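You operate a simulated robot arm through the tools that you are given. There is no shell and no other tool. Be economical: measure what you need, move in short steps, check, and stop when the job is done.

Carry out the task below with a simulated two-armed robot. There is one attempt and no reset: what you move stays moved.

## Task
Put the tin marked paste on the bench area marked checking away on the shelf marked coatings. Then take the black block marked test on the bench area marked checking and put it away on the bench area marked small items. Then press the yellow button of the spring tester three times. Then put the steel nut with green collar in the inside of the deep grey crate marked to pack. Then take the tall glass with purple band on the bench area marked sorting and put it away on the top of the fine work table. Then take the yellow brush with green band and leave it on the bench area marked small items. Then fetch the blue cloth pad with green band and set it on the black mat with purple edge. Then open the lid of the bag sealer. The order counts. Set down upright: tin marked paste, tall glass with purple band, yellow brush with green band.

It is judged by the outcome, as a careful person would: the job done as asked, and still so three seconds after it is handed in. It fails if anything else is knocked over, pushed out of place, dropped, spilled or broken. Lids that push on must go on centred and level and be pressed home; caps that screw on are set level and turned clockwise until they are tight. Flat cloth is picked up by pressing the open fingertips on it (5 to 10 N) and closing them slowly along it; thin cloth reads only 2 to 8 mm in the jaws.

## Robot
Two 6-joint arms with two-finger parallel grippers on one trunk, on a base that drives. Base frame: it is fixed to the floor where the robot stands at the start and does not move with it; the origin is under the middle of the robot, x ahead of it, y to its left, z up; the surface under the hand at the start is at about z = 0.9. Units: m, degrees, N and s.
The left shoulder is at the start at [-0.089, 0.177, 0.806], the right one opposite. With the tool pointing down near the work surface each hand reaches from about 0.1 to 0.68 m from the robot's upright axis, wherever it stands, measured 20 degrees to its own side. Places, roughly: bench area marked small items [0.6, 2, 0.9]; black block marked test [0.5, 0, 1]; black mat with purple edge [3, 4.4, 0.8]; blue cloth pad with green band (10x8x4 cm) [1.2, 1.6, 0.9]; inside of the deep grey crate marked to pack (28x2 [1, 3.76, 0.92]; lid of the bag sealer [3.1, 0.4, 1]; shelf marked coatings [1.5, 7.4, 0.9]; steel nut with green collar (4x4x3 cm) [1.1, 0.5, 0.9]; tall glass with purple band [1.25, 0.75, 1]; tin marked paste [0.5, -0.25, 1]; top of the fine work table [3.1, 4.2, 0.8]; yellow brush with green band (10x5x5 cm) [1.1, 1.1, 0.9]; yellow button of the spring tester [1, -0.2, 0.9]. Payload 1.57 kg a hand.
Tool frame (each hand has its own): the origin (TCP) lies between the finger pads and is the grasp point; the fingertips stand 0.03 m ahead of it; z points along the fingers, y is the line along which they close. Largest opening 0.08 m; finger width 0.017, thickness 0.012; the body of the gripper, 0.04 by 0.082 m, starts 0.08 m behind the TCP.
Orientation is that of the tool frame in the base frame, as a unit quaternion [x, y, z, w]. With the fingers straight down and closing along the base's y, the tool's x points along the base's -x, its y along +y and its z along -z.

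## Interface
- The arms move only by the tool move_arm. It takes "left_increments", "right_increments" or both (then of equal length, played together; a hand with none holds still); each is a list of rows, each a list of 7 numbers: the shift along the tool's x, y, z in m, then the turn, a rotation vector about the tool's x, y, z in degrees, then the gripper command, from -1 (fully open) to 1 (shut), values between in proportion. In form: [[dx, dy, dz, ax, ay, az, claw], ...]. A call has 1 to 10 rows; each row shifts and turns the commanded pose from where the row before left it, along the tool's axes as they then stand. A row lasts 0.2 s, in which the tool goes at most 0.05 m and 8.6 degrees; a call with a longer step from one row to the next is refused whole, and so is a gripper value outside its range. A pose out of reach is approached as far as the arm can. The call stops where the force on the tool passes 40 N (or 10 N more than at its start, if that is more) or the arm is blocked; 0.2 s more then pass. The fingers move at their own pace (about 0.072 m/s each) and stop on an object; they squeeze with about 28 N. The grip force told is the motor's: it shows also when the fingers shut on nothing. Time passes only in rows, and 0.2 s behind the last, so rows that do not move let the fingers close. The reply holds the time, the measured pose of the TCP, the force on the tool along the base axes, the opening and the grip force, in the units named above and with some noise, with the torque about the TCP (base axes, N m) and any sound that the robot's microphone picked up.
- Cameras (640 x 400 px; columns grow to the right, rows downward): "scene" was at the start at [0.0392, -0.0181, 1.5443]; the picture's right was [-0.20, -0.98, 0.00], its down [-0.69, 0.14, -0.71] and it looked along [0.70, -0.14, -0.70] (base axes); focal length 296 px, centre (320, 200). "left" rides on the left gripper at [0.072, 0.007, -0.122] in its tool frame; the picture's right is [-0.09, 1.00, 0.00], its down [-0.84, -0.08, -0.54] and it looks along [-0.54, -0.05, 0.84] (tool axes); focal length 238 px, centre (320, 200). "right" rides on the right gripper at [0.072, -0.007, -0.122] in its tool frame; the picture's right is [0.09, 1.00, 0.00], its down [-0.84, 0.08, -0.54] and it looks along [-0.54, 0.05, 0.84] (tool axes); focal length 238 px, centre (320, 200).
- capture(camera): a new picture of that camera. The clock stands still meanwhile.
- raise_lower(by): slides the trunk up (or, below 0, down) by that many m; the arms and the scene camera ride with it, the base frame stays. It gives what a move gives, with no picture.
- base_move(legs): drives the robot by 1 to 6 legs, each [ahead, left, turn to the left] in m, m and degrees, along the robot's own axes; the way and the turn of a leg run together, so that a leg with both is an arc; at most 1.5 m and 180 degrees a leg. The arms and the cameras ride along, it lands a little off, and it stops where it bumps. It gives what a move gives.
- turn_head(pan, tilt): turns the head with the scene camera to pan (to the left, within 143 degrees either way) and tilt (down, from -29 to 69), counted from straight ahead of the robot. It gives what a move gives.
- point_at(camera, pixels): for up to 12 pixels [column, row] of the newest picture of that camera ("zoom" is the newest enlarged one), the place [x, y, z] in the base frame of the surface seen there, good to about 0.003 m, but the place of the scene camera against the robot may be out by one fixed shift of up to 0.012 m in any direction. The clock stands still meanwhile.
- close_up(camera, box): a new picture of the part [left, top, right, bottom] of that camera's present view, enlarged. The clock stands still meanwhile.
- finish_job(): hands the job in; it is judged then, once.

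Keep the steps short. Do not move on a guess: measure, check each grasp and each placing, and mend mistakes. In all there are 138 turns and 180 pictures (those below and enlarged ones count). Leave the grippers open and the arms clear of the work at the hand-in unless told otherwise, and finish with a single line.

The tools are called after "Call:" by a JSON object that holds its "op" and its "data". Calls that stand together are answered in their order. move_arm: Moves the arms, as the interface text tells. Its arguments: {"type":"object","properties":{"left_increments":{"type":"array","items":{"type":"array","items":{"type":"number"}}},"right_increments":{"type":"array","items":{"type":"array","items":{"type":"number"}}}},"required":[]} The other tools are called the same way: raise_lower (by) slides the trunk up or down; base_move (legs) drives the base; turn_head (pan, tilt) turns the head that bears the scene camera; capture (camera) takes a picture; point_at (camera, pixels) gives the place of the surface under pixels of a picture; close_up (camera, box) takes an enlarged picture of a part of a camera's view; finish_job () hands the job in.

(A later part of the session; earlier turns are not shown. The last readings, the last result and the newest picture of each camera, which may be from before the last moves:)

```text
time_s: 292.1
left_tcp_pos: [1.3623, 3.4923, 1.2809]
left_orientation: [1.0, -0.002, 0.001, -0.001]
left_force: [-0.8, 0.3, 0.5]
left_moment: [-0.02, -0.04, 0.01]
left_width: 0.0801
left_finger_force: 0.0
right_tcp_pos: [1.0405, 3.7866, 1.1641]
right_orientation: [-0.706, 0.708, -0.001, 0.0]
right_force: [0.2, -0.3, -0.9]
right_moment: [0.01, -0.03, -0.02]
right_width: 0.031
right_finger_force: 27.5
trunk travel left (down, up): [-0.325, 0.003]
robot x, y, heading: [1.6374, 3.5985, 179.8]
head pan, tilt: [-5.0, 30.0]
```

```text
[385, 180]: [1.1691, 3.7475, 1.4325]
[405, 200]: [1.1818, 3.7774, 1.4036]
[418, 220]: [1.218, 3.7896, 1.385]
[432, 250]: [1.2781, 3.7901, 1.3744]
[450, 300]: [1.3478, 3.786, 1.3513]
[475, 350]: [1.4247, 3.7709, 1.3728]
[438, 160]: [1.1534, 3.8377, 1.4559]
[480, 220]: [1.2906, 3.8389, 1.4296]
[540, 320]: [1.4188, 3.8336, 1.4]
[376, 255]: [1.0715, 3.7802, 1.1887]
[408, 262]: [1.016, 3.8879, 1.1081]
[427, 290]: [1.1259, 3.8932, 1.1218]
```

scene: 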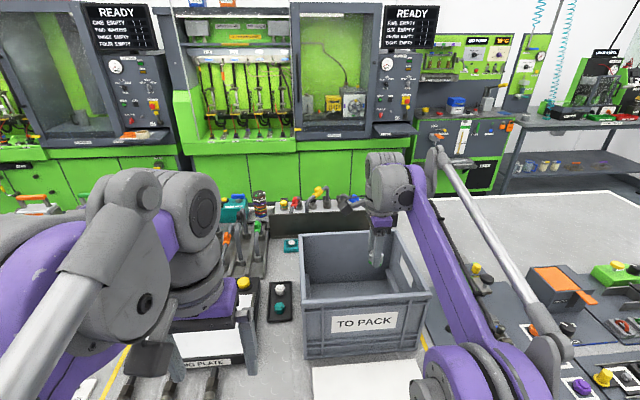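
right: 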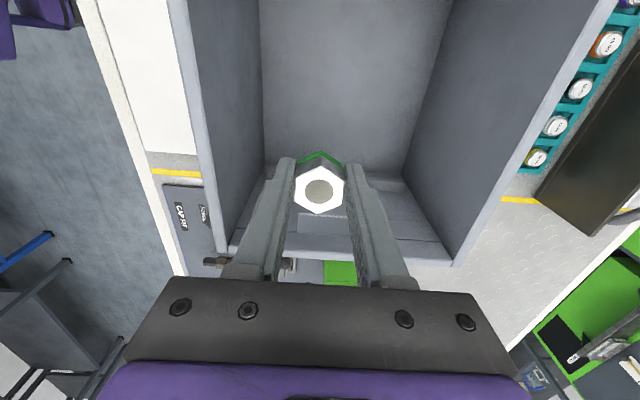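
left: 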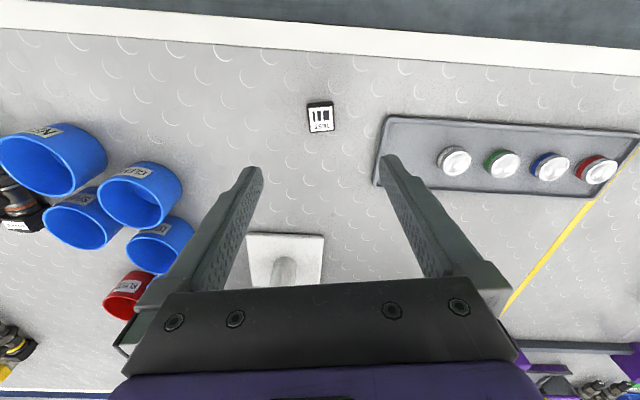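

The links run at z≈1.35–1.43 (tops) above the rim. I lower the nut only 0.12 m at first, and turn the left hand so its camera can watch from the side.

Call:
{"op": "move_arm", "data": {"right_increments": [[0, 0, 0.012, 0, 0, 0, 1], [0, 0, 0.012, 0, 0, 0, 1], [0, 0, 0.012, 0, 0, 0, 1], [0, 0, 0.012, 0, 0, 0, 1], [0, 0, 0.012, 0, 0, 0, 1], [0, 0, 0.012, 0, 0, 0, 1], [0, 0, 0.012, 0, 0, 0, 1], [0, 0, 0.012, 0, 0, 0, 1], [0, 0, 0.012, 0, 0, 0, 1], [0, 0, 0.012, 0, 0, 0, 1]], "left_increments": [[0, 0, 0, 0, 0, 8.5, -1], [0, 0, 0, 0, 0, 8.5, -1], [0, 0, 0, 0, 0, 8.5, -1], [0, 0, 0, 0, 0, 8.5, -1], [0, 0, 0, 0, 0, 8.5, -1], [0, 0, 0, 0, 0, 8.5, -1], [0, 0, 0, 0, -8.5, 0, -1], [0, 0, 0, 0, -8.5, 0, -1], [0, 0, 0, 0, -8.5, 0, -1], [0, 0, 0, 0, -8.5, 0, -1]]}}

Call:
{"op": "capture", "data": {"camera": "left"}}

Call:
{"op": "capture", "data": {"camera": "right"}}

```text
time_s: 294.2
left_tcp_pos: [1.3637, 3.4919, 1.2813]
left_orientation: [0.862, -0.413, -0.265, -0.126]
left_force: [0.8, 0.5, 0.4]
left_moment: [0.0, 0.0, -0.04]
left_width: 0.0798
left_finger_force: 0.0
right_tcp_pos: [1.0466, 3.7855, 1.0455]
right_orientation: [-0.707, 0.707, -0.001, 0.0]
right_force: [0.4, 0.5, -1.3]
right_moment: [-0.04, 0.0, 0.0]
right_width: 0.0315
right_finger_force: 28.1
trunk travel left (down, up): [-0.325, 0.003]
robot x, y, heading: [1.6382, 3.5945, 180.0]
head pan, tilt: [-5.0, 30.0]
```

```text
131 pictures are left
```

left: 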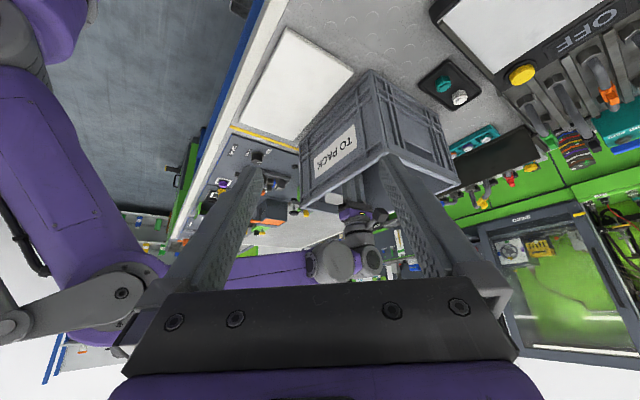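

```text
130 pictures are left
```

right: 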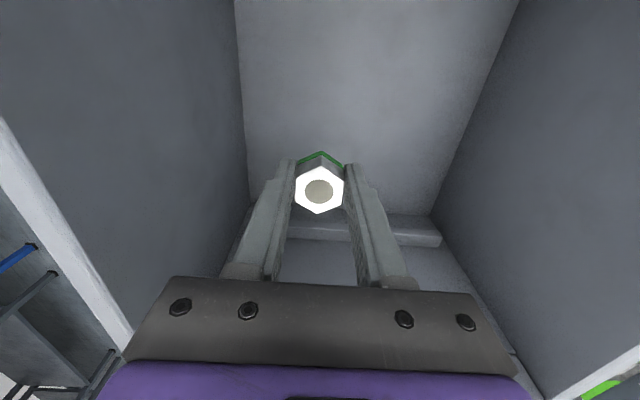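

Call:
{"op": "close_up", "data": {"camera": "left", "box": [220, 130, 420, 290]}}

Call:
{"op": "point_at", "data": {"camera": "left", "pixels": [[335, 248], [300, 255], [340, 262], [310, 207], [335, 200], [352, 212], [358, 240], [325, 190], [300, 200], [280, 255], [340, 208], [350, 225]]}}

```text
2.50 times, centred on (320, 210) of left
```

zoom: 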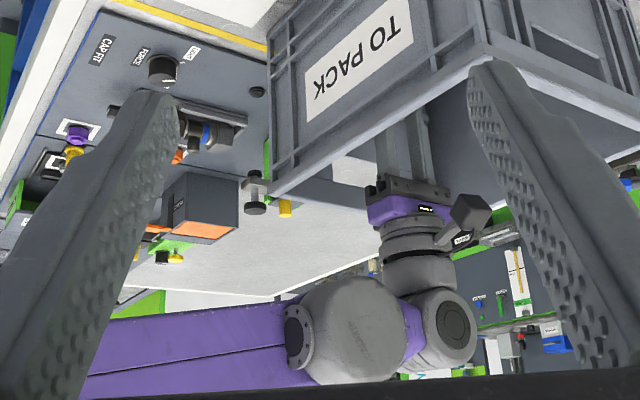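

```text
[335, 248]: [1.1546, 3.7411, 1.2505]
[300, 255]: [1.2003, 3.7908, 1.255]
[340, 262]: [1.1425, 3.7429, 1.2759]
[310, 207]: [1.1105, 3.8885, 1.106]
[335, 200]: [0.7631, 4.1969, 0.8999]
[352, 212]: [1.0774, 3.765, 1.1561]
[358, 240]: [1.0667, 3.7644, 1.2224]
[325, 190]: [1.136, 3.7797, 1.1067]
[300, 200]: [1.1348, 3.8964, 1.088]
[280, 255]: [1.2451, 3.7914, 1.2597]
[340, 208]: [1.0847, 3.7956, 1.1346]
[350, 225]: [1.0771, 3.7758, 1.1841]
```

The joint's underside is at z≈1.24 against the rim 1.107, hand parts at x≤1.085 against the wall ≈1.12: I can lower 0.095 m more.

Call:
{"op": "move_arm", "data": {"right_increments": [[0, 0, 0.02, 0, 0, 0, 1], [0, 0, 0.02, 0, 0, 0, 1], [0, 0, 0.02, 0, 0, 0, 1], [0, 0, 0.015, 0, 0, 0, 1], [0, 0, 0.008, 0, 0, 0, 1], [0, 0, 0.005, 0, 0, 0, 1], [0, 0, 0.003, 0, 0, 0, 1]]}}

```text
time_s: 295.9
left_tcp_pos: [1.3633, 3.4924, 1.2806]
left_orientation: [0.863, -0.413, -0.264, -0.126]
left_force: [-0.4, -0.3, 0.3]
left_moment: [0.02, 0.01, 0.01]
left_width: 0.0799
left_finger_force: 0.0
right_tcp_pos: [1.0452, 3.7856, 0.9531]
right_orientation: [-0.707, 0.708, 0.0, 0.0]
right_force: [-0.6, 0.2, -0.9]
right_moment: [-0.03, 0.01, 0.0]
right_width: 0.0314
right_finger_force: 28.6
trunk travel left (down, up): [-0.325, 0.003]
robot x, y, heading: [1.6416, 3.5949, 180.0]
head pan, tilt: [-5.0, 30.0]
```

Call:
{"op": "move_arm", "data": {"right_increments": [[0, 0, 0.002, 0, 0, 0, 1], [0, 0, 0.002, 0, 0, 0, 1], [0, 0, 0.002, 0, 0, 0, 1], [0, 0, 0, 0, 0, 0, 1]]}}

```text
time_s: 296.9
left_tcp_pos: [1.3636, 3.4926, 1.2813]
left_orientation: [0.863, -0.413, -0.264, -0.127]
left_force: [0.1, 0.6, -0.1]
left_moment: [-0.01, 0.0, -0.01]
left_width: 0.0802
left_finger_force: 0.1
right_tcp_pos: [1.0472, 3.785, 0.9473]
right_orientation: [-0.706, 0.708, 0.0, 0.0]
right_force: [1.0, -0.6, -0.8]
right_moment: [-0.04, 0.0, 0.01]
right_width: 0.0315
right_finger_force: 27.7
trunk travel left (down, up): [-0.325, 0.003]
robot x, y, heading: [1.6389, 3.5951, 179.6]
head pan, tilt: [-5.0, 30.0]
```

Still free; two more 1.5 mm steps.

Call:
{"op": "move_arm", "data": {"right_increments": [[0, 0, 0.0015, 0, 0, 0, 1], [0, 0, 0.0015, 0, 0, 0, 1], [0, 0, 0, 0, 0, 0, 1]]}}

```text
time_s: 297.6
left_tcp_pos: [1.3638, 3.4928, 1.2822]
left_orientation: [0.863, -0.413, -0.264, -0.126]
left_force: [0.3, -0.1, 0.0]
left_moment: [0.0, 0.0, -0.03]
left_width: 0.08
left_finger_force: 0.1
right_tcp_pos: [1.0452, 3.7861, 0.9463]
right_orientation: [-0.706, 0.708, 0.0, 0.0]
right_force: [-0.5, 0.7, 3.0]
right_moment: [0.14, -0.01, 0.08]
right_width: 0.0315
right_finger_force: 28.2
trunk travel left (down, up): [-0.325, 0.003]
robot x, y, heading: [1.6397, 3.5957, 180.1]
head pan, tilt: [-5.0, 30.0]
```

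Contact (+3 N). Open to ~0.055, rise 0.21 m.

Call:
{"op": "move_arm", "data": {"right_increments": [[0, 0, 0, 0, 0, 0, -0.4], [0, 0, 0, 0, 0, 0, -0.4], [0, 0, 0, 0, 0, 0, -0.4], [0, 0, -0.03, 0, 0, 0, -0.4], [0, 0, -0.04, 0, 0, 0, -0.4], [0, 0, -0.04, 0, 0, 0, -0.4], [0, 0, -0.04, 0, 0, 0, -0.4], [0, 0, -0.04, 0, 0, 0, -0.4], [0, -0.02, -0.03, 0, 0, 0, -0.4]]}}

Call:
{"op": "capture", "data": {"camera": "right"}}

```text
time_s: 299.6
left_tcp_pos: [1.3646, 3.4923, 1.2823]
left_orientation: [0.863, -0.413, -0.263, -0.127]
left_force: [-0.1, -0.6, 0.2]
left_moment: [-0.03, 0.0, 0.04]
left_width: 0.0801
left_finger_force: 0.1
right_tcp_pos: [1.0686, 3.7872, 1.1657]
right_orientation: [-0.707, 0.708, 0.001, -0.001]
right_force: [0.2, -0.2, -0.3]
right_moment: [-0.05, 0.05, -0.01]
right_width: 0.0558
right_finger_force: 0.3
trunk travel left (down, up): [-0.325, 0.003]
robot x, y, heading: [1.6372, 3.5942, 179.7]
head pan, tilt: [-5.0, 30.0]
```

```text
128 pictures are left
```

right: 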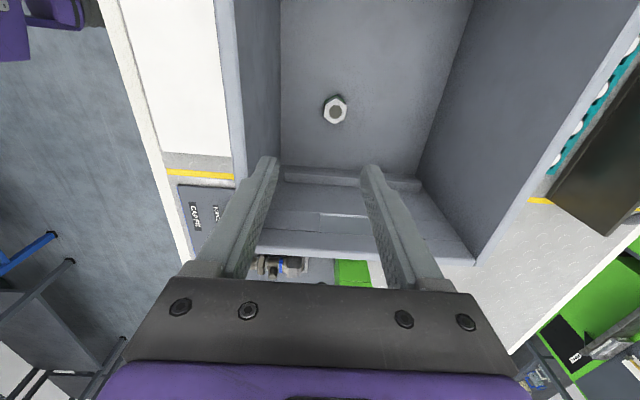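

The nut lies inside. I pull the hand out of the way, turn it back, back off, and look at the fine work table behind (pan -143).

Call:
{"op": "move_arm", "data": {"right_increments": [[0, -0.04, -0.01, 0, 0, 0, -1], [0, -0.04, 0, 0, 0, 0, -1], [0, -0.04, 0, 0, 0, 0, -1], [0, -0.03, 0, 0, 0, -8.5, -1], [0, 0, 0, 0, 0, -8.5, -1], [0, 0, 0, 0, 0, -8.5, -1], [0, 0, 0, 0, 0, -8.5, -1], [0, 0, 0, 0, 0, -8.5, -1], [0, 0, 0, 0, 0, -8.5, -1], [0, 0, 0, 0, 0, -8.5, -1]], "left_increments": [[0, 0, 0, 0, 8.5, 0, -1], [0, 0, 0, 0, 8.5, 0, -1], [0, 0, 0, 0, 8.5, 0, -1], [0, 0, 0, 0, 8.5, 0, -1], [0, 0, 0, 0, 0, -8.5, -1], [0, 0, 0, 0, 0, -8.5, -1], [0, 0, 0, 0, 0, -8.5, -1], [0, 0, 0, 0, 0, -8.5, -1], [0, 0, 0, 0, 0, -8.5, -1], [0, 0, 0, 0, 0, -8.5, -1]]}}

Call:
{"op": "base_move", "data": {"legs": [[-0.42, 0, 0]]}}

Call:
{"op": "turn_head", "data": {"pan": -143, "tilt": 35}}

Call:
{"op": "capture", "data": {"camera": "scene"}}

```text
time_s: 301.9
left_tcp_pos: [1.3638, 3.4904, 1.2808]
left_orientation: [1.0, -0.001, 0.0, 0.0]
left_force: [0.1, -1.2, 0.1]
left_moment: [-0.02, 0.01, 0.0]
left_width: 0.0798
left_finger_force: 0.0
right_tcp_pos: [1.216, 3.7852, 1.1752]
right_orientation: [0.965, -0.263, 0.0, 0.001]
right_force: [0.1, -0.2, -0.2]
right_moment: [0.03, 0.0, -0.02]
right_width: 0.0799
right_finger_force: 0.1
trunk travel left (down, up): [-0.325, 0.003]
robot x, y, heading: [1.6424, 3.596, 179.5]
head pan, tilt: [-5.0, 30.0]
```

```text
time_s: 304.5
left_tcp_pos: [1.7916, 3.4905, 1.2812]
left_orientation: [1.0, 0.001, 0.0, 0.0]
left_force: [-0.1, -0.2, -0.5]
left_moment: [-0.02, -0.01, 0.03]
left_width: 0.0798
left_finger_force: 0.1
right_tcp_pos: [1.6422, 3.7824, 1.1766]
right_orientation: [0.965, -0.262, 0.0, 0.001]
right_force: [-0.4, -0.3, -0.4]
right_moment: [0.02, -0.03, -0.02]
right_width: 0.0802
right_finger_force: 0.1
trunk travel left (down, up): [-0.325, 0.003]
robot x, y, heading: [2.0689, 3.5931, -179.7]
head pan, tilt: [-5.0, 30.0]
```

```text
time_s: 306.7
left_tcp_pos: [1.7932, 3.4894, 1.2812]
left_orientation: [1.0, 0.002, 0.0, 0.0]
left_force: [-1.1, 0.2, -0.3]
left_moment: [-0.03, 0.01, 0.02]
left_width: 0.0798
left_finger_force: 0.1
right_tcp_pos: [1.6427, 3.7822, 1.1743]
right_orientation: [0.965, -0.261, 0.0, 0.001]
right_force: [0.4, 0.7, -0.5]
right_moment: [-0.04, 0.01, -0.02]
right_width: 0.0798
right_finger_force: 0.1
trunk travel left (down, up): [-0.325, 0.003]
robot x, y, heading: [2.0668, 3.5948, -180.0]
head pan, tilt: [-143.0, 35.0]
```

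```text
127 pictures are left
```

scene: 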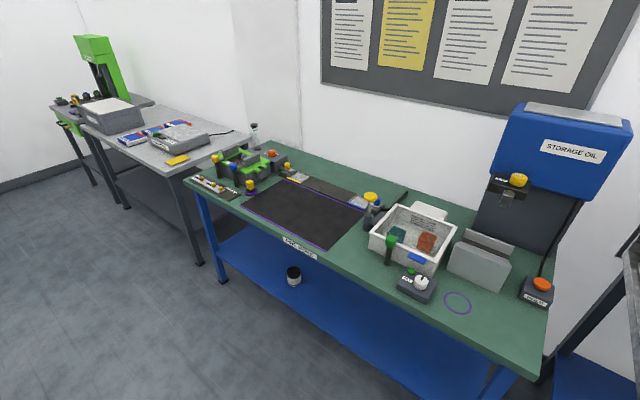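

The table: a black mat with purple edge (305,210) and a purple ring (457,302), likely the glass's place. I measure.

Call:
{"op": "point_at", "data": {"camera": "scene", "pixels": [[457, 303], [445, 300], [470, 308], [457, 292], [457, 314], [305, 212], [245, 207], [325, 248], [365, 215], [285, 182], [430, 296], [530, 300]]}}

Call:
{"op": "close_up", "data": {"camera": "scene", "box": [340, 180, 580, 330]}}

```text
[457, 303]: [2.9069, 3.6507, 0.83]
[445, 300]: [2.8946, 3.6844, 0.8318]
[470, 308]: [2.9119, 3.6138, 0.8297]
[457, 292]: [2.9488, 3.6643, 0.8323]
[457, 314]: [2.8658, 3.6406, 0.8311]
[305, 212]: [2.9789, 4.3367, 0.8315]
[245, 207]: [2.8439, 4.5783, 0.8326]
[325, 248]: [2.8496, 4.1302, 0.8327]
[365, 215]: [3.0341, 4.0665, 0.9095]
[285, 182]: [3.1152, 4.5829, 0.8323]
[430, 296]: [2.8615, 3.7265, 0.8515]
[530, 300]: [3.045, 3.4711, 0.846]
```

```text
2.67 times, centred on (460, 255) of scene
```

zoom: 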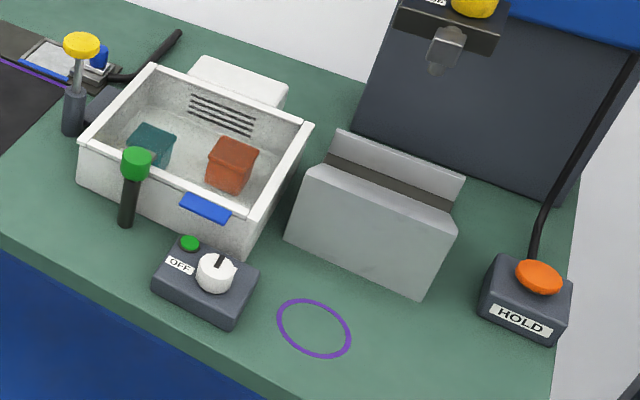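

Ring centre (2.908,3.650), table top z 0.82; mat x 2.84–3.12, y 4.1–4.58. Now back to the glass: lower trunk, straighten right hand yaw (-30°), and drive.

Call:
{"op": "move_arm", "data": {"right_increments": [[0, 0, 0, 0, 0, -7.6, -1], [0, 0, 0, 0, 0, -7.6, -1], [0, 0, 0, 0, 0, -7.6, -1], [0, 0, 0, 0, 0, -7.6, -1]]}}

Call:
{"op": "raise_lower", "data": {"by": -0.03}}

Call:
{"op": "base_move", "data": {"legs": [[0, 1.0, 0], [0, 1.0, 0], [0, 0.98, 0], [0.28, 0, 0]]}}

Call:
{"op": "turn_head", "data": {"pan": -20, "tilt": 45}}

Call:
{"op": "capture", "data": {"camera": "scene"}}

Call:
{"op": "capture", "data": {"camera": "right"}}

```text
time_s: 307.7
left_tcp_pos: [1.7915, 3.4908, 1.2805]
left_orientation: [1.0, 0.002, 0.001, 0.0]
left_force: [0.3, 0.6, 0.5]
left_moment: [0.0, 0.0, -0.02]
left_width: 0.0803
left_finger_force: 0.0
right_tcp_pos: [1.6432, 3.7826, 1.1754]
right_orientation: [1.0, 0.001, 0.0, 0.0]
right_force: [-0.4, 0.0, 0.0]
right_moment: [0.0, -0.02, 0.01]
right_width: 0.0799
right_finger_force: 0.2
trunk travel left (down, up): [-0.325, 0.003]
robot x, y, heading: [2.0697, 3.5991, -180.0]
head pan, tilt: [-143.0, 35.0]
```

```text
time_s: 308.4
left_tcp_pos: [1.7903, 3.4908, 1.251]
left_orientation: [1.0, 0.002, 0.002, -0.001]
left_force: [-0.7, 0.0, 0.4]
left_moment: [-0.02, -0.05, 0.0]
left_width: 0.0798
left_finger_force: 0.1
right_tcp_pos: [1.6404, 3.7822, 1.1443]
right_orientation: [1.0, 0.0, 0.0, 0.001]
right_force: [0.0, 0.1, 0.6]
right_moment: [0.02, -0.04, 0.01]
right_width: 0.0803
right_finger_force: 0.2
trunk travel left (down, up): [-0.295, 0.033]
robot x, y, heading: [2.0691, 3.5954, -180.2]
head pan, tilt: [-143.0, 35.0]
```

```text
time_s: 336.2
left_tcp_pos: [1.5712, 0.5157, 1.2512]
left_orientation: [1.0, 0.003, 0.0, 0.0]
left_force: [-0.6, -0.4, 0.4]
left_moment: [-0.03, -0.02, -0.02]
left_width: 0.0801
left_finger_force: 0.1
right_tcp_pos: [1.4195, 0.8081, 1.1456]
right_orientation: [1.0, 0.002, 0.001, 0.0]
right_force: [0.5, 0.3, 0.5]
right_moment: [0.04, 0.0, 0.0]
right_width: 0.0798
right_finger_force: 0.0
trunk travel left (down, up): [-0.295, 0.033]
robot x, y, heading: [1.844, 0.6191, -179.7]
head pan, tilt: [-143.0, 35.0]
```

```text
time_s: 338.3
left_tcp_pos: [1.5697, 0.5157, 1.2514]
left_orientation: [1.0, 0.003, 0.0, 0.0]
left_force: [-0.1, 0.1, 0.4]
left_moment: [0.0, 0.01, -0.02]
left_width: 0.0799
left_finger_force: 0.1
right_tcp_pos: [1.4178, 0.8076, 1.1446]
right_orientation: [1.0, 0.002, 0.0, 0.0]
right_force: [-0.3, -0.4, -0.6]
right_moment: [-0.01, -0.06, 0.0]
right_width: 0.08
right_finger_force: 0.0
trunk travel left (down, up): [-0.295, 0.033]
robot x, y, heading: [1.8432, 0.6202, -179.8]
head pan, tilt: [-20.0, 45.0]
```

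```text
125 pictures are left
```

scene: 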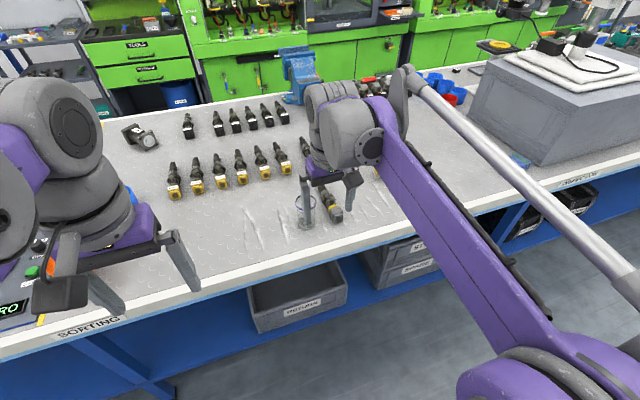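

```text
124 pictures are left
```

right: 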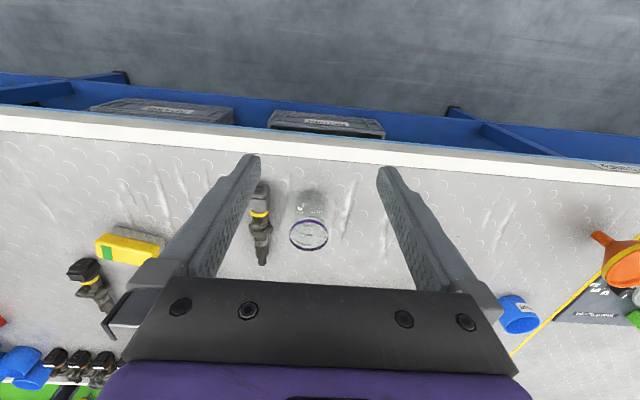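

I zoom on the glass and measure its band and base, and the injector beside it.

Call:
{"op": "close_up", "data": {"camera": "right", "box": [240, 170, 368, 270]}}

Call:
{"op": "point_at", "data": {"camera": "right", "pixels": [[290, 232], [327, 233], [308, 222], [308, 249], [309, 235], [310, 193], [262, 190], [269, 215], [271, 240], [266, 260]]}}

```text
4.00 times, centred on (304, 220) of right
```

zoom: 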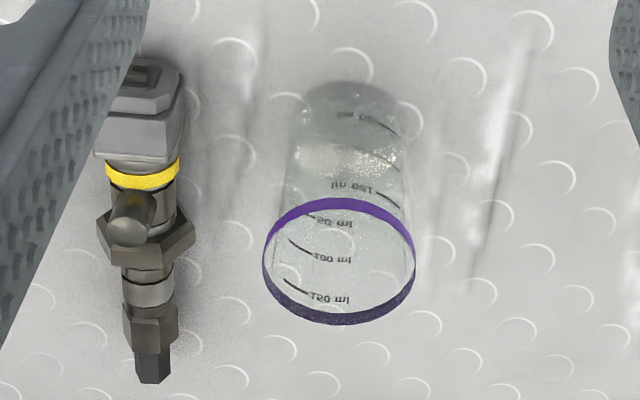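

```text
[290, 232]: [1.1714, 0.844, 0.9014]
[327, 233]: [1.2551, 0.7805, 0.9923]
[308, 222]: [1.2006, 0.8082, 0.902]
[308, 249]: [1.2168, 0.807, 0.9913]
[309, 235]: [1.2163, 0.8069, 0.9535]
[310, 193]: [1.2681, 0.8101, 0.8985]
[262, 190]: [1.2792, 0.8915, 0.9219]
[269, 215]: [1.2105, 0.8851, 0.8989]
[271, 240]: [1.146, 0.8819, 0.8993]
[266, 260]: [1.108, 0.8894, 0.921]
```

Call:
{"op": "point_at", "data": {"camera": "zoom", "pixels": [[267, 250], [412, 245], [268, 268], [412, 265], [337, 320], [337, 203], [300, 210], [385, 310], [175, 230], [180, 120], [192, 235]]}}

```text
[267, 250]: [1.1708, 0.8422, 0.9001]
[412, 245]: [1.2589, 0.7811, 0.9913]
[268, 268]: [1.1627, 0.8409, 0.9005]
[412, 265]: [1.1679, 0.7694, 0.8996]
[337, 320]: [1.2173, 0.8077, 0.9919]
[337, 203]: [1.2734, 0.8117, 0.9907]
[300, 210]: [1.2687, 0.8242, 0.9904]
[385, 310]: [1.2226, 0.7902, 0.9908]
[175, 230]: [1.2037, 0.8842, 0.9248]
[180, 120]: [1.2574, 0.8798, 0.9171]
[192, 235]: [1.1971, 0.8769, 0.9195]
```

Rim centre (1.2455,0.810), diameter 0.058, top 0.992; injector at y≥0.877. I go above it with tips at 1.03.

Call:
{"op": "move_arm", "data": {"right_increments": [[-0.0345, -0.0005, 0.017, 0, 0, 0, -1], [-0.0345, -0.0005, 0.017, 0, 0, 0, -1], [-0.0345, -0.0005, 0.017, 0, 0, 0, -1], [-0.0345, -0.0005, 0.017, 0, 0, 0, -1], [-0.0345, -0.0005, 0.017, 0, 0, 0, -1]]}}

Call:
{"op": "capture", "data": {"camera": "right"}}

```text
time_s: 339.5
left_tcp_pos: [1.5695, 0.516, 1.2496]
left_orientation: [1.0, 0.003, 0.001, 0.0]
left_force: [0.0, -0.3, 0.5]
left_moment: [-0.03, -0.04, 0.0]
left_width: 0.0802
left_finger_force: 0.0
right_tcp_pos: [1.2454, 0.8087, 1.0595]
right_orientation: [1.0, 0.002, -0.001, 0.0]
right_force: [-0.3, 0.2, -0.4]
right_moment: [-0.02, 0.01, 0.03]
right_width: 0.0801
right_finger_force: 0.1
trunk travel left (down, up): [-0.295, 0.033]
robot x, y, heading: [1.8408, 0.6246, -179.9]
head pan, tilt: [-20.0, 45.0]
```

```text
122 pictures are left
```

right: 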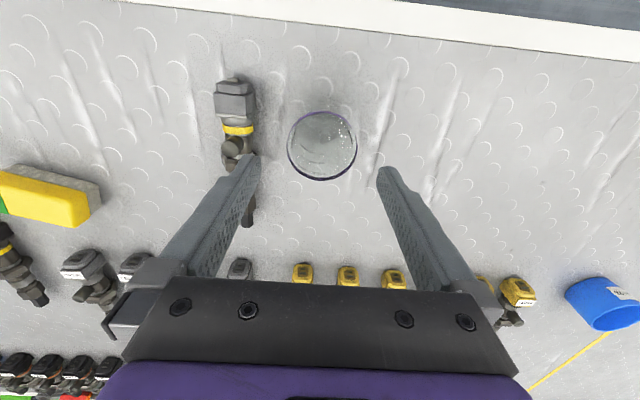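

Centred. Descend 0.114 m and close.

Call:
{"op": "move_arm", "data": {"right_increments": [[0, -0.0005, 0.03, 0, 0, 0, -1], [0, 0, 0.03, 0, 0, 0, -1], [0, 0, 0.03, 0, 0, 0, -1], [0, 0, 0.024, 0, 0, 0, -1], [0, 0, 0, 0, 0, 0, 1], [0, 0, 0, 0, 0, 0, 1], [0, 0, 0, 0, 0, 0, 1], [0, 0, 0, 0, 0, 0, 1]]}}

Call:
{"op": "capture", "data": {"camera": "right"}}

```text
time_s: 341.3
left_tcp_pos: [1.5693, 0.5149, 1.2511]
left_orientation: [1.0, 0.002, 0.0, 0.0]
left_force: [-0.4, -0.5, 0.3]
left_moment: [0.03, -0.01, -0.01]
left_width: 0.0801
left_finger_force: 0.0
right_tcp_pos: [1.2483, 0.8112, 0.9453]
right_orientation: [1.0, 0.002, 0.0, 0.001]
right_force: [0.9, -0.9, -0.6]
right_moment: [-0.05, -0.02, 0.02]
right_width: 0.0562
right_finger_force: 27.8
trunk travel left (down, up): [-0.295, 0.033]
robot x, y, heading: [1.8414, 0.6166, -179.7]
head pan, tilt: [-20.0, 45.0]
```

```text
121 pictures are left
```

right: 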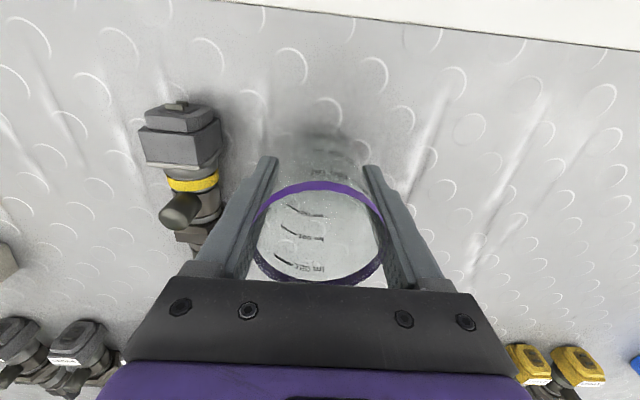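

Glass held (0.0562). I lift 0.17, pull in 0.16, then drive to the fine work table and face it.

Call:
{"op": "move_arm", "data": {"right_increments": [[0, 0, -0.03, 0, 0, 0, 1], [0, 0, -0.03, 0, 0, 0, 1], [0, 0, -0.03, 0, 0, 0, 1], [0, 0, -0.03, 0, 0, 0, 1], [0.02, 0, -0.03, 0, 0, 0, 1], [0.035, 0, -0.02, 0, 0, 0, 1], [0.035, 0, 0, 0, 0, 0, 1], [0.035, 0, 0, 0, 0, 0, 1], [0.035, 0, 0, 0, 0, 0, 1]]}}

Call:
{"op": "base_move", "data": {"legs": [[-0.26, 0, 0], [0, 0, -90], [1.1, 0, 0], [1.1, 0, 0], [1.0, 0, 0], [0, 0, -90]]}}

Call:
{"op": "turn_head", "data": {"pan": -10, "tilt": 45}}

Call:
{"op": "capture", "data": {"camera": "scene"}}

```text
time_s: 343.3
left_tcp_pos: [1.57, 0.5173, 1.2509]
left_orientation: [1.0, 0.003, -0.001, 0.0]
left_force: [-0.6, -0.8, 0.1]
left_moment: [0.0, 0.01, 0.0]
left_width: 0.0803
left_finger_force: 0.1
right_tcp_pos: [1.4076, 0.809, 1.1177]
right_orientation: [1.0, 0.001, 0.0, 0.0]
right_force: [-0.1, 1.2, -1.3]
right_moment: [0.01, -0.01, 0.03]
right_width: 0.0562
right_finger_force: 27.6
trunk travel left (down, up): [-0.295, 0.033]
robot x, y, heading: [1.8427, 0.6253, -179.9]
head pan, tilt: [-20.0, 45.0]
```

```text
time_s: 368.2
left_tcp_pos: [2.4813, 3.9053, 1.2506]
left_orientation: [0.036, 0.999, 0.0, 0.0]
left_force: [-0.8, 0.2, -0.3]
left_moment: [0.03, 0.03, -0.05]
left_width: 0.08
left_finger_force: 0.2
right_tcp_pos: [2.6213, 3.5996, 1.1187]
right_orientation: [0.038, 0.999, 0.0, 0.0]
right_force: [0.6, 0.3, -0.9]
right_moment: [0.0, -0.03, 0.02]
right_width: 0.0562
right_finger_force: 28.0
trunk travel left (down, up): [-0.295, 0.033]
robot x, y, heading: [2.2003, 3.8223, -4.3]
head pan, tilt: [-20.0, 45.0]
```

```text
time_s: 368.9
left_tcp_pos: [2.4828, 3.906, 1.2511]
left_orientation: [0.037, 0.999, 0.0, 0.001]
left_force: [-0.1, -0.2, 0.2]
left_moment: [0.01, 0.01, 0.0]
left_width: 0.0797
left_finger_force: 0.0
right_tcp_pos: [2.6208, 3.5999, 1.1168]
right_orientation: [0.037, 0.999, 0.0, 0.0]
right_force: [0.2, 0.6, -1.4]
right_moment: [0.0, 0.01, -0.01]
right_width: 0.0561
right_finger_force: 27.9
trunk travel left (down, up): [-0.295, 0.033]
robot x, y, heading: [2.1991, 3.8216, -4.1]
head pan, tilt: [-10.0, 45.0]
```

```text
120 pictures are left
```

scene: 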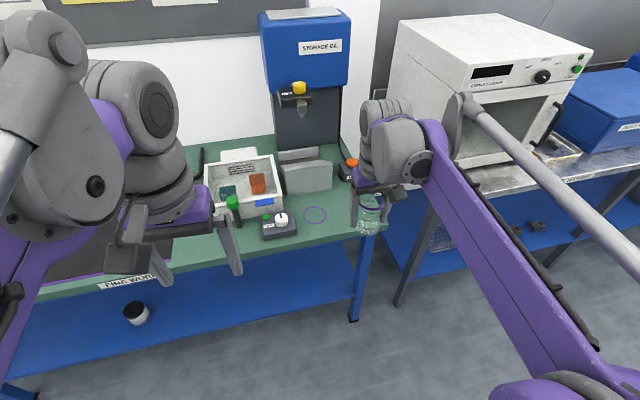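

I correct the heading by +4° and drive 0.14 ahead, then look with the right camera and scene at the ring and the control box by it.

Call:
{"op": "base_move", "data": {"legs": [[0.14, 0, 4.2]]}}

Call:
{"op": "capture", "data": {"camera": "right"}}

Call:
{"op": "capture", "data": {"camera": "scene"}}

```text
time_s: 370.2
left_tcp_pos: [2.6128, 3.9201, 1.2498]
left_orientation: [0.002, 1.0, 0.0, 0.0]
left_force: [-0.2, -0.6, -0.1]
left_moment: [-0.01, -0.01, -0.02]
left_width: 0.0797
left_finger_force: 0.0
right_tcp_pos: [2.772, 3.6261, 1.1184]
right_orientation: [0.002, 1.0, 0.0, 0.001]
right_force: [0.7, -1.2, -0.9]
right_moment: [0.02, 0.04, -0.02]
right_width: 0.0559
right_finger_force: 28.1
trunk travel left (down, up): [-0.295, 0.033]
robot x, y, heading: [2.3387, 3.8149, -0.3]
head pan, tilt: [-10.0, 45.0]
```

```text
119 pictures are left
```

right: 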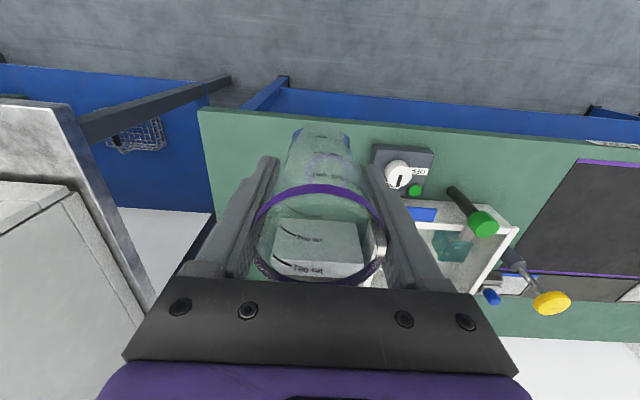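

```text
118 pictures are left
```

scene: 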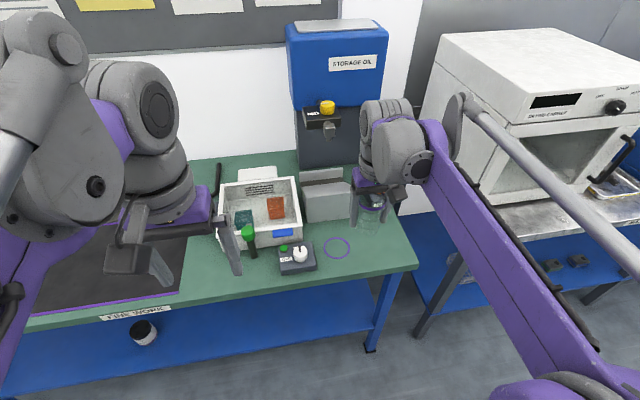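

Call:
{"op": "point_at", "data": {"camera": "scene", "pixels": [[337, 248], [324, 248], [350, 248], [337, 238], [337, 259], [316, 262], [316, 250], [314, 246], [330, 222], [375, 255], [300, 245], [330, 215]]}}

Call:
{"op": "close_up", "data": {"camera": "scene", "box": [250, 160, 410, 280]}}

```text
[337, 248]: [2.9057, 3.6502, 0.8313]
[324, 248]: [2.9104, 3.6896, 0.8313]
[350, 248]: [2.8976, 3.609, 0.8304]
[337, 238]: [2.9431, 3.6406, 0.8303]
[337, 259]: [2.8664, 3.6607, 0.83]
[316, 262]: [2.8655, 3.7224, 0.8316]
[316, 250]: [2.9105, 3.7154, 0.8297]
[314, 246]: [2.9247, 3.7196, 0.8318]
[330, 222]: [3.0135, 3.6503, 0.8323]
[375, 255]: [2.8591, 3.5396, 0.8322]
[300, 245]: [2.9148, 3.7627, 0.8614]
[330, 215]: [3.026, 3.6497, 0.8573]
```

```text
3.33 times, centred on (330, 220) of scene
```

zoom: 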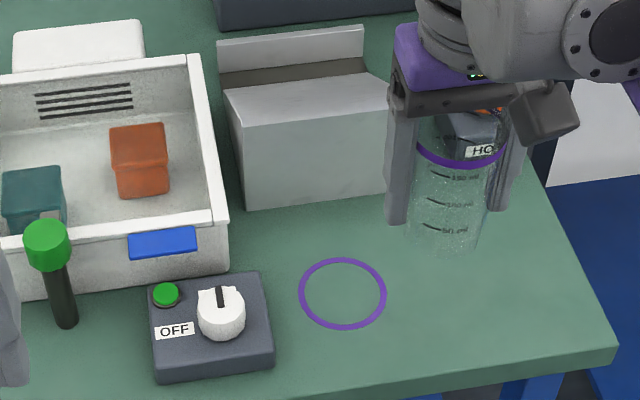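

Ring centre (2.906,3.650); control box starts at y≈3.723, enough room. I move above the ring and lower to 0.885.

Call:
{"op": "move_arm", "data": {"right_increments": [[-0.0335, 0.006, 0, 0, 0, 0, 1], [-0.0335, 0.006, 0, 0, 0, 0, 1], [-0.0335, 0.006, 0, 0, 0, 0, 1], [-0.0335, 0.006, 0, 0, 0, 0, 1], [0, 0, 0.04, 0, 0, 0, 1], [0, 0, 0.04, 0, 0, 0, 1], [0, 0, 0.04, 0, 0, 0, 1], [0, 0, 0.04, 0, 0, 0, 1], [0, 0, 0.04, 0, 0, 0, 1], [0, 0, 0.03, 0, 0, 0, 1]]}}

Call:
{"op": "capture", "data": {"camera": "scene"}}

```text
time_s: 372.4
left_tcp_pos: [2.6133, 3.9199, 1.2509]
left_orientation: [0.002, 1.0, 0.0, 0.0]
left_force: [0.2, -0.1, 0.9]
left_moment: [-0.03, 0.01, -0.03]
left_width: 0.08
left_finger_force: 0.0
right_tcp_pos: [2.9093, 3.6494, 0.8887]
right_orientation: [0.002, 1.0, 0.0, 0.0]
right_force: [0.7, -0.7, -1.1]
right_moment: [0.0, 0.0, -0.04]
right_width: 0.0558
right_finger_force: 27.9
trunk travel left (down, up): [-0.295, 0.033]
robot x, y, heading: [2.3382, 3.8157, -0.2]
head pan, tilt: [-10.0, 45.0]
```

```text
116 pictures are left
```

scene: 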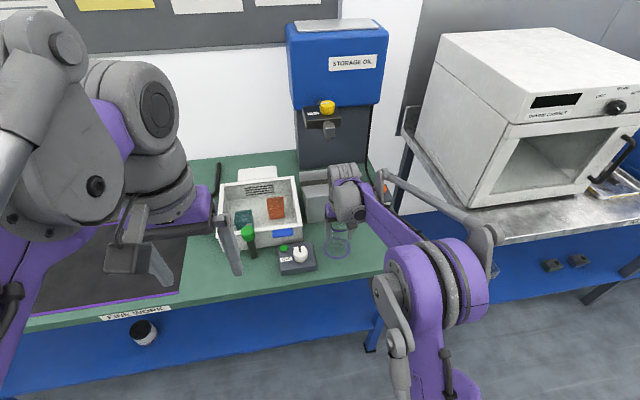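

Close to the ring. Lower 20 mm, then in small steps.

Call:
{"op": "move_arm", "data": {"right_increments": [[0, 0, 0.01, 0, 0, 0, 1], [0, 0, 0.007, 0, 0, 0, 1], [0, 0, 0.003, 0, 0, 0, 1], [0, 0, 0.0015, 0, 0, 0, 1], [0, 0, 0, 0, 0, 0, 1]]}}

```text
time_s: 373.6
left_tcp_pos: [2.6135, 3.9206, 1.2508]
left_orientation: [0.002, 1.0, -0.001, 0.0]
left_force: [0.4, 0.2, 1.0]
left_moment: [-0.01, 0.0, 0.01]
left_width: 0.0801
left_finger_force: 0.1
right_tcp_pos: [2.9072, 3.6482, 0.8662]
right_orientation: [0.003, 1.0, 0.0, 0.0]
right_force: [-0.2, -0.8, -1.5]
right_moment: [0.0, 0.01, 0.01]
right_width: 0.0559
right_finger_force: 27.7
trunk travel left (down, up): [-0.295, 0.033]
robot x, y, heading: [2.3418, 3.8141, -0.3]
head pan, tilt: [-10.0, 45.0]
```

Call:
{"op": "move_arm", "data": {"right_increments": [[0, 0, 0.001, 0, 0, 0, 1], [0, 0, 0.001, 0, 0, 0, 1], [0, 0, 0, 0, 0, 0, 1]]}}

```text
time_s: 374.4
left_tcp_pos: [2.6121, 3.9198, 1.2502]
left_orientation: [0.001, 1.0, 0.0, 0.002]
left_force: [0.5, -0.2, 0.1]
left_moment: [0.01, 0.0, -0.02]
left_width: 0.0802
left_finger_force: 0.0
right_tcp_pos: [2.9082, 3.6494, 0.8664]
right_orientation: [0.002, 1.0, 0.0, 0.001]
right_force: [2.9, 0.8, 17.3]
right_moment: [0.12, -0.04, 0.05]
right_width: 0.0559
right_finger_force: 27.5
trunk travel left (down, up): [-0.295, 0.033]
robot x, y, heading: [2.3388, 3.8185, -0.2]
head pan, tilt: [-10.0, 45.0]
```

Firm contact (17 N). I ease up 1.5 mm, open and rise straight up.

Call:
{"op": "move_arm", "data": {"right_increments": [[0, 0, -0.0015, 0, 0, 0, 1], [0, 0, 0, 0, 0, 0, -0.9], [0, 0, 0, 0, 0, 0, -0.9], [0, 0, 0, 0, 0, 0, -0.9], [0, 0, -0.03, 0, 0, 0, -0.9], [0, 0, -0.04, 0, 0, 0, -0.9], [0, 0, -0.04, 0, 0, 0, -0.9], [0, 0, -0.04, 0, 0, 0, -0.9], [0, 0, -0.04, 0, 0, 0, -1]]}}

Call:
{"op": "capture", "data": {"camera": "right"}}

```text
time_s: 376.4
left_tcp_pos: [2.6134, 3.9203, 1.2509]
left_orientation: [0.001, 1.0, -0.001, 0.0]
left_force: [-0.5, -0.1, -0.6]
left_moment: [0.02, 0.0, 0.01]
left_width: 0.08
left_finger_force: 0.1
right_tcp_pos: [2.9067, 3.6493, 1.0561]
right_orientation: [0.003, 1.0, 0.001, 0.0]
right_force: [0.4, 0.6, 0.0]
right_moment: [-0.03, 0.02, -0.01]
right_width: 0.0803
right_finger_force: 0.1
trunk travel left (down, up): [-0.295, 0.033]
robot x, y, heading: [2.3341, 3.8157, 0.0]
head pan, tilt: [-10.0, 45.0]
```

```text
115 pictures are left
```

right: 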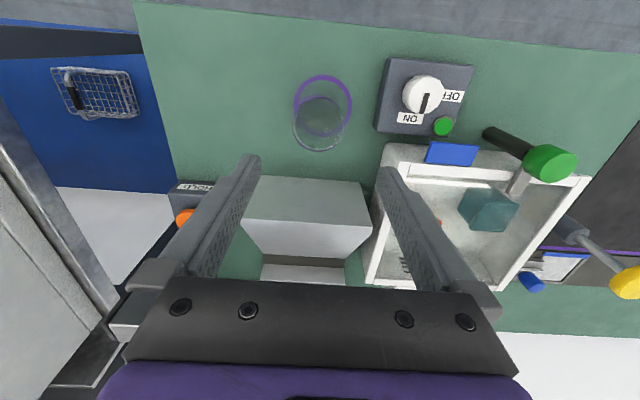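

Glass stands in the ring. Next the brush: raise and retract the right hand, drive back down the aisle to y≈0.92, facing the bench.

Call:
{"op": "move_arm", "data": {"right_increments": [[0, 0, -0.04, 0, 0, 0, -1], [0.03, 0, -0.03, 0, 0, 0, -1], [0.04, 0, -0.02, 0, 0, 0, -1], [0.04, 0, 0, 0, 0, 0, -1], [0.04, 0, 0, 0, 0, 0, -1]]}}

Call:
{"op": "base_move", "data": {"legs": [[-0.26, 0, 0], [0, 0, -90], [1.45, 0, 0], [1.45, 0, 0], [0, 0, -88], [0.25, 0, 0]]}}

Call:
{"op": "turn_head", "data": {"pan": -15, "tilt": 45}}

Call:
{"op": "capture", "data": {"camera": "scene"}}

Call:
{"op": "capture", "data": {"camera": "right"}}

```text
time_s: 377.6
left_tcp_pos: [2.6111, 3.9206, 1.2511]
left_orientation: [0.001, 1.0, -0.001, 0.001]
left_force: [0.9, -0.4, -0.1]
left_moment: [0.0, -0.01, 0.0]
left_width: 0.0799
left_finger_force: 0.1
right_tcp_pos: [2.7577, 3.6483, 1.1443]
right_orientation: [0.002, 1.0, 0.0, 0.0]
right_force: [0.6, 0.0, 0.5]
right_moment: [0.0, 0.02, 0.0]
right_width: 0.0799
right_finger_force: 0.0
trunk travel left (down, up): [-0.295, 0.033]
robot x, y, heading: [2.3344, 3.8177, -0.1]
head pan, tilt: [-10.0, 45.0]
```

```text
time_s: 402.1
left_tcp_pos: [1.7566, 0.715, 1.2515]
left_orientation: [0.998, 0.06, 0.0, -0.001]
left_force: [0.6, 0.0, -0.3]
left_moment: [0.01, -0.03, 0.01]
left_width: 0.0801
left_finger_force: 0.1
right_tcp_pos: [1.5789, 0.9679, 1.1444]
right_orientation: [0.998, 0.059, 0.0, -0.001]
right_force: [0.2, -0.7, 0.5]
right_moment: [0.0, 0.02, 0.01]
right_width: 0.0803
right_finger_force: 0.0
trunk travel left (down, up): [-0.295, 0.033]
robot x, y, heading: [2.0162, 0.8549, -173.1]
head pan, tilt: [-10.0, 45.0]
```

```text
time_s: 402.8
left_tcp_pos: [1.7558, 0.7157, 1.2509]
left_orientation: [0.998, 0.06, 0.0, 0.001]
left_force: [0.6, -0.2, -0.3]
left_moment: [0.01, 0.0, -0.01]
left_width: 0.0798
left_finger_force: 0.1
right_tcp_pos: [1.5792, 0.9685, 1.1437]
right_orientation: [0.998, 0.059, 0.0, 0.0]
right_force: [0.3, -0.1, -0.7]
right_moment: [0.03, 0.01, -0.02]
right_width: 0.0801
right_finger_force: 0.1
trunk travel left (down, up): [-0.295, 0.033]
robot x, y, heading: [2.0184, 0.8533, -173.1]
head pan, tilt: [-15.0, 45.0]
```

```text
114 pictures are left
```

scene: 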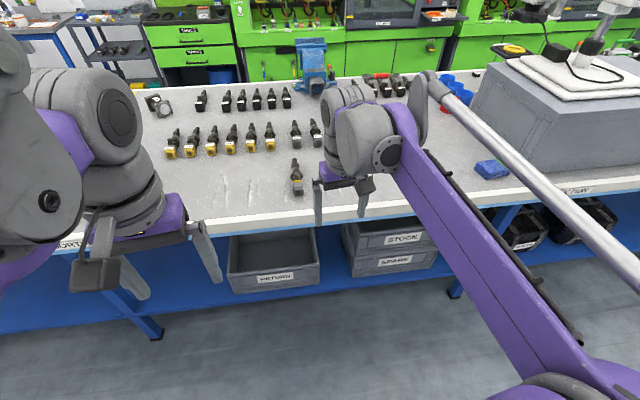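

```text
113 pictures are left
```

right: 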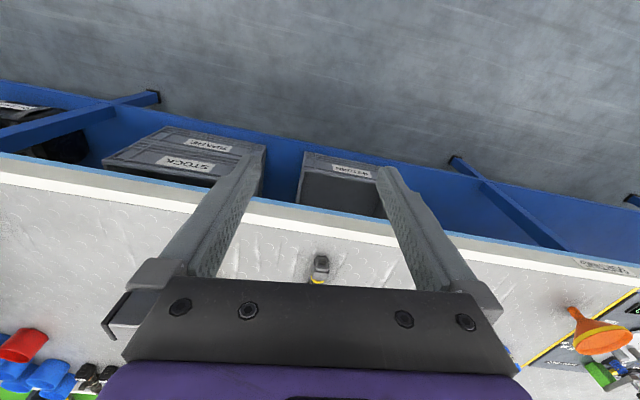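

Heading is 7° off; brush is hidden behind the wrist. I correct and drive 0.27 ahead, 0.10 right.

Call:
{"op": "base_move", "data": {"legs": [[0, 0, -6.9], [0.27, -0.06, 0]]}}

Call:
{"op": "capture", "data": {"camera": "right"}}

```text
time_s: 405.3
left_tcp_pos: [1.4748, 0.8068, 1.2512]
left_orientation: [1.0, 0.0, 0.0, 0.0]
left_force: [0.9, -0.1, 0.4]
left_moment: [-0.01, -0.04, -0.01]
left_width: 0.0802
left_finger_force: 0.1
right_tcp_pos: [1.3293, 1.0785, 1.1433]
right_orientation: [1.0, -0.001, 0.001, -0.001]
right_force: [0.1, -1.1, -0.1]
right_moment: [-0.01, 0.01, -0.04]
right_width: 0.0802
right_finger_force: 0.0
trunk travel left (down, up): [-0.295, 0.033]
robot x, y, heading: [1.7493, 0.9121, 180.2]
head pan, tilt: [-15.0, 45.0]
```

```text
112 pictures are left
```

right: 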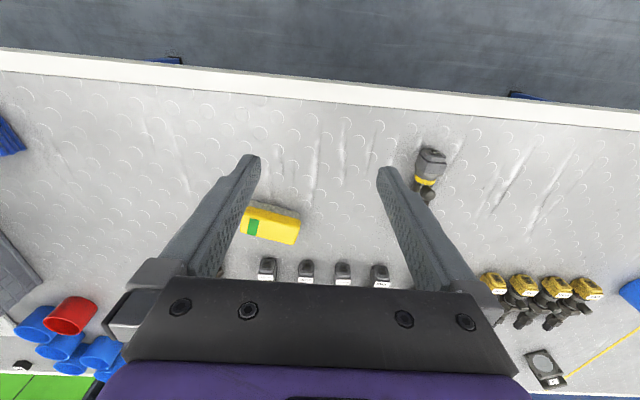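

The brush lies at (270,222), its long side along y. I measure its corners.

Call:
{"op": "close_up", "data": {"camera": "right", "box": [225, 185, 325, 260]}}

Call:
{"op": "point_at", "data": {"camera": "zoom", "pixels": [[150, 190], [110, 300], [250, 155], [470, 240], [460, 360], [480, 230], [300, 230], [470, 170], [250, 110]]}}

```text
5.33 times, centred on (275, 222) of right
```

zoom: 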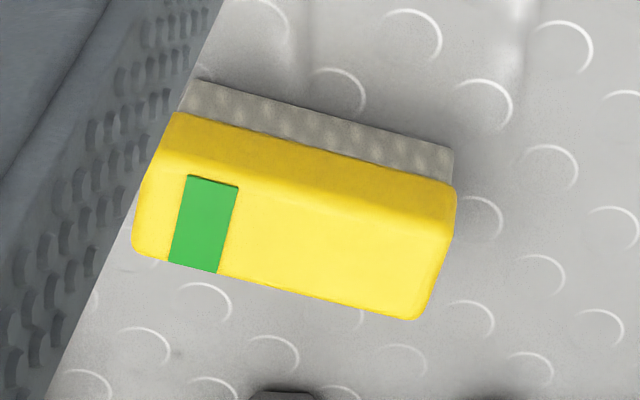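

```text
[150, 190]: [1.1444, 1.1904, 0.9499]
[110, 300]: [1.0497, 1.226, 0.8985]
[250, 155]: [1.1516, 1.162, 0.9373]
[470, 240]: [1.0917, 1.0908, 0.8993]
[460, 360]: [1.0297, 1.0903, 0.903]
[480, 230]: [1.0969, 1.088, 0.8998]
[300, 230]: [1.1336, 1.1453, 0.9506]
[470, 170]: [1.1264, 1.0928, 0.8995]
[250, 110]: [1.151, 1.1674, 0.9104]
```

Call:
{"op": "point_at", "data": {"camera": "zoom", "pixels": [[165, 158], [442, 238], [410, 310], [145, 245], [285, 275], [300, 195], [160, 200], [425, 275], [455, 190], [200, 95]]}}

```text
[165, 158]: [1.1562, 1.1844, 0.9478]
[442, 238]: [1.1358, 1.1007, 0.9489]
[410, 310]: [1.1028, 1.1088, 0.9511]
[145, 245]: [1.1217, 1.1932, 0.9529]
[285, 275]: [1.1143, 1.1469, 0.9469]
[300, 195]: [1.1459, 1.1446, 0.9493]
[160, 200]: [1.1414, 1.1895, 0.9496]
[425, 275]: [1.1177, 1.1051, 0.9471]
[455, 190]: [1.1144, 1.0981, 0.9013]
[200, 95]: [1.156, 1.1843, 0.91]
```

Brush centre (1.129,1.147), top 0.95, long axis 13.5° off y. I turn the hand -77° so the fingers close across its width.

Call:
{"op": "move_arm", "data": {"right_increments": [[0, 0, 0, 0, 0, -8.55, -1], [0, 0, 0, 0, 0, -8.55, -1], [0, 0, 0, 0, 0, -8.55, -1], [0, 0, 0, 0, 0, -8.55, -1], [0, 0, 0, 0, 0, -8.55, -1], [0, 0, 0, 0, 0, -8.55, -1], [0, 0, 0, 0, 0, -8.55, -1], [0, 0, 0, 0, 0, -8.55, -1], [0, 0, 0, 0, 0, -8.55, -1]]}}

Call:
{"op": "move_arm", "data": {"right_increments": [[0.0041, -0.042, 0.012, 0, 0, 0, -1], [0.0041, -0.042, 0.012, 0, 0, 0, -1], [0.0041, -0.042, 0.012, 0, 0, 0, -1], [0.0041, -0.042, 0.012, 0, 0, 0, -1], [0.0041, -0.042, 0.012, 0, 0, 0, -1]]}}

Call:
{"op": "capture", "data": {"camera": "right"}}

```text
time_s: 407.3
left_tcp_pos: [1.4731, 0.8068, 1.2512]
left_orientation: [1.0, -0.001, 0.0, 0.0]
left_force: [0.3, -0.7, -0.6]
left_moment: [0.0, -0.01, -0.01]
left_width: 0.0796
left_finger_force: 0.1
right_tcp_pos: [1.3296, 1.0791, 1.1439]
right_orientation: [0.784, 0.621, 0.0, 0.0]
right_force: [-0.4, -1.1, -0.2]
right_moment: [-0.03, -0.04, 0.01]
right_width: 0.0803
right_finger_force: 0.0
trunk travel left (down, up): [-0.295, 0.033]
robot x, y, heading: [1.7515, 0.9113, 180.3]
head pan, tilt: [-15.0, 45.0]
```

```text
time_s: 408.5
left_tcp_pos: [1.4728, 0.8084, 1.2507]
left_orientation: [1.0, 0.0, 0.001, 0.0]
left_force: [-0.1, -0.1, 0.2]
left_moment: [0.02, -0.02, 0.01]
left_width: 0.08
left_finger_force: 0.0
right_tcp_pos: [1.1259, 1.1477, 1.0839]
right_orientation: [0.784, 0.621, 0.001, 0.0]
right_force: [0.0, 0.6, -0.2]
right_moment: [0.01, 0.0, 0.02]
right_width: 0.0797
right_finger_force: 0.0
trunk travel left (down, up): [-0.295, 0.033]
robot x, y, heading: [1.7472, 0.9127, 179.8]
head pan, tilt: [-15.0, 45.0]
```

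```text
110 pictures are left
```

right: 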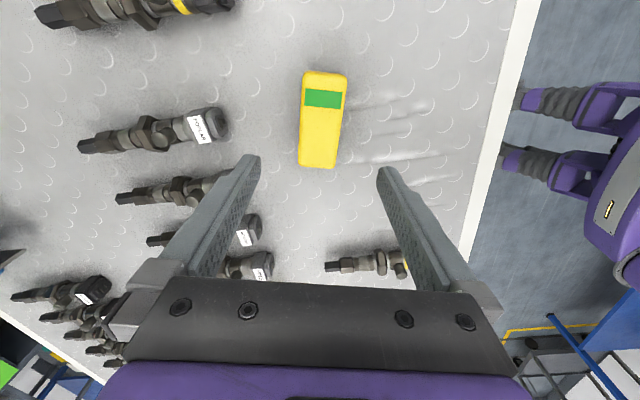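

Aligned over the brush. I check the injector heads next to the left finger.

Call:
{"op": "point_at", "data": {"camera": "right", "pixels": [[226, 122], [228, 135], [228, 175], [258, 228], [320, 120], [300, 118], [342, 118], [323, 73], [318, 167]]}}

```text
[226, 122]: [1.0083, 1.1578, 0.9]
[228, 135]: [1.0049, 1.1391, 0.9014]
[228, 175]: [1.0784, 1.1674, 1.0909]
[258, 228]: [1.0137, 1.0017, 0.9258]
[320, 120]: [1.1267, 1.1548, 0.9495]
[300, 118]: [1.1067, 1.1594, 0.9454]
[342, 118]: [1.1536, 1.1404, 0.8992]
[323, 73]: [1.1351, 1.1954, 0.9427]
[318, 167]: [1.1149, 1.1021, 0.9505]
```

Clear (injectors x<1.015). Descend to 0.944 and close.

Call:
{"op": "move_arm", "data": {"right_increments": [[0, 0.001, 0.04, 0, 0, 0, -1], [0, 0.001, 0.04, 0, 0, 0, -1], [0, 0, 0.035, 0, 0, 0, -1], [0, 0, 0.025, 0, 0, 0, -1], [0, 0, 0, 0, 0, 0, 1], [0, 0, 0, 0, 0, 0, 1], [0, 0, 0, 0, 0, 0, 1], [0, 0, 0, 0, 0, 0, 1]]}}

Call:
{"op": "capture", "data": {"camera": "right"}}

```text
time_s: 410.3
left_tcp_pos: [1.4744, 0.8079, 1.2504]
left_orientation: [1.0, -0.001, 0.0, 0.0]
left_force: [0.1, -0.4, -0.3]
left_moment: [0.0, -0.01, 0.03]
left_width: 0.0801
left_finger_force: 0.2
right_tcp_pos: [1.1323, 1.1447, 0.9446]
right_orientation: [0.784, 0.621, 0.0, -0.001]
right_force: [-0.8, 0.1, 0.5]
right_moment: [-0.01, -0.02, -0.01]
right_width: 0.0445
right_finger_force: 28.7
trunk travel left (down, up): [-0.295, 0.033]
robot x, y, heading: [1.7498, 0.9116, 179.9]
head pan, tilt: [-15.0, 45.0]
```

```text
109 pictures are left
```

right: 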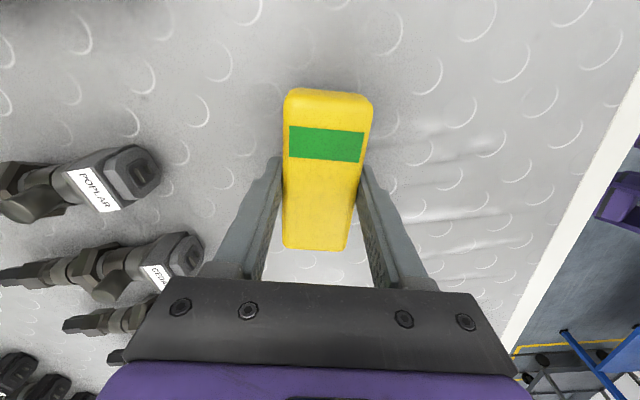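

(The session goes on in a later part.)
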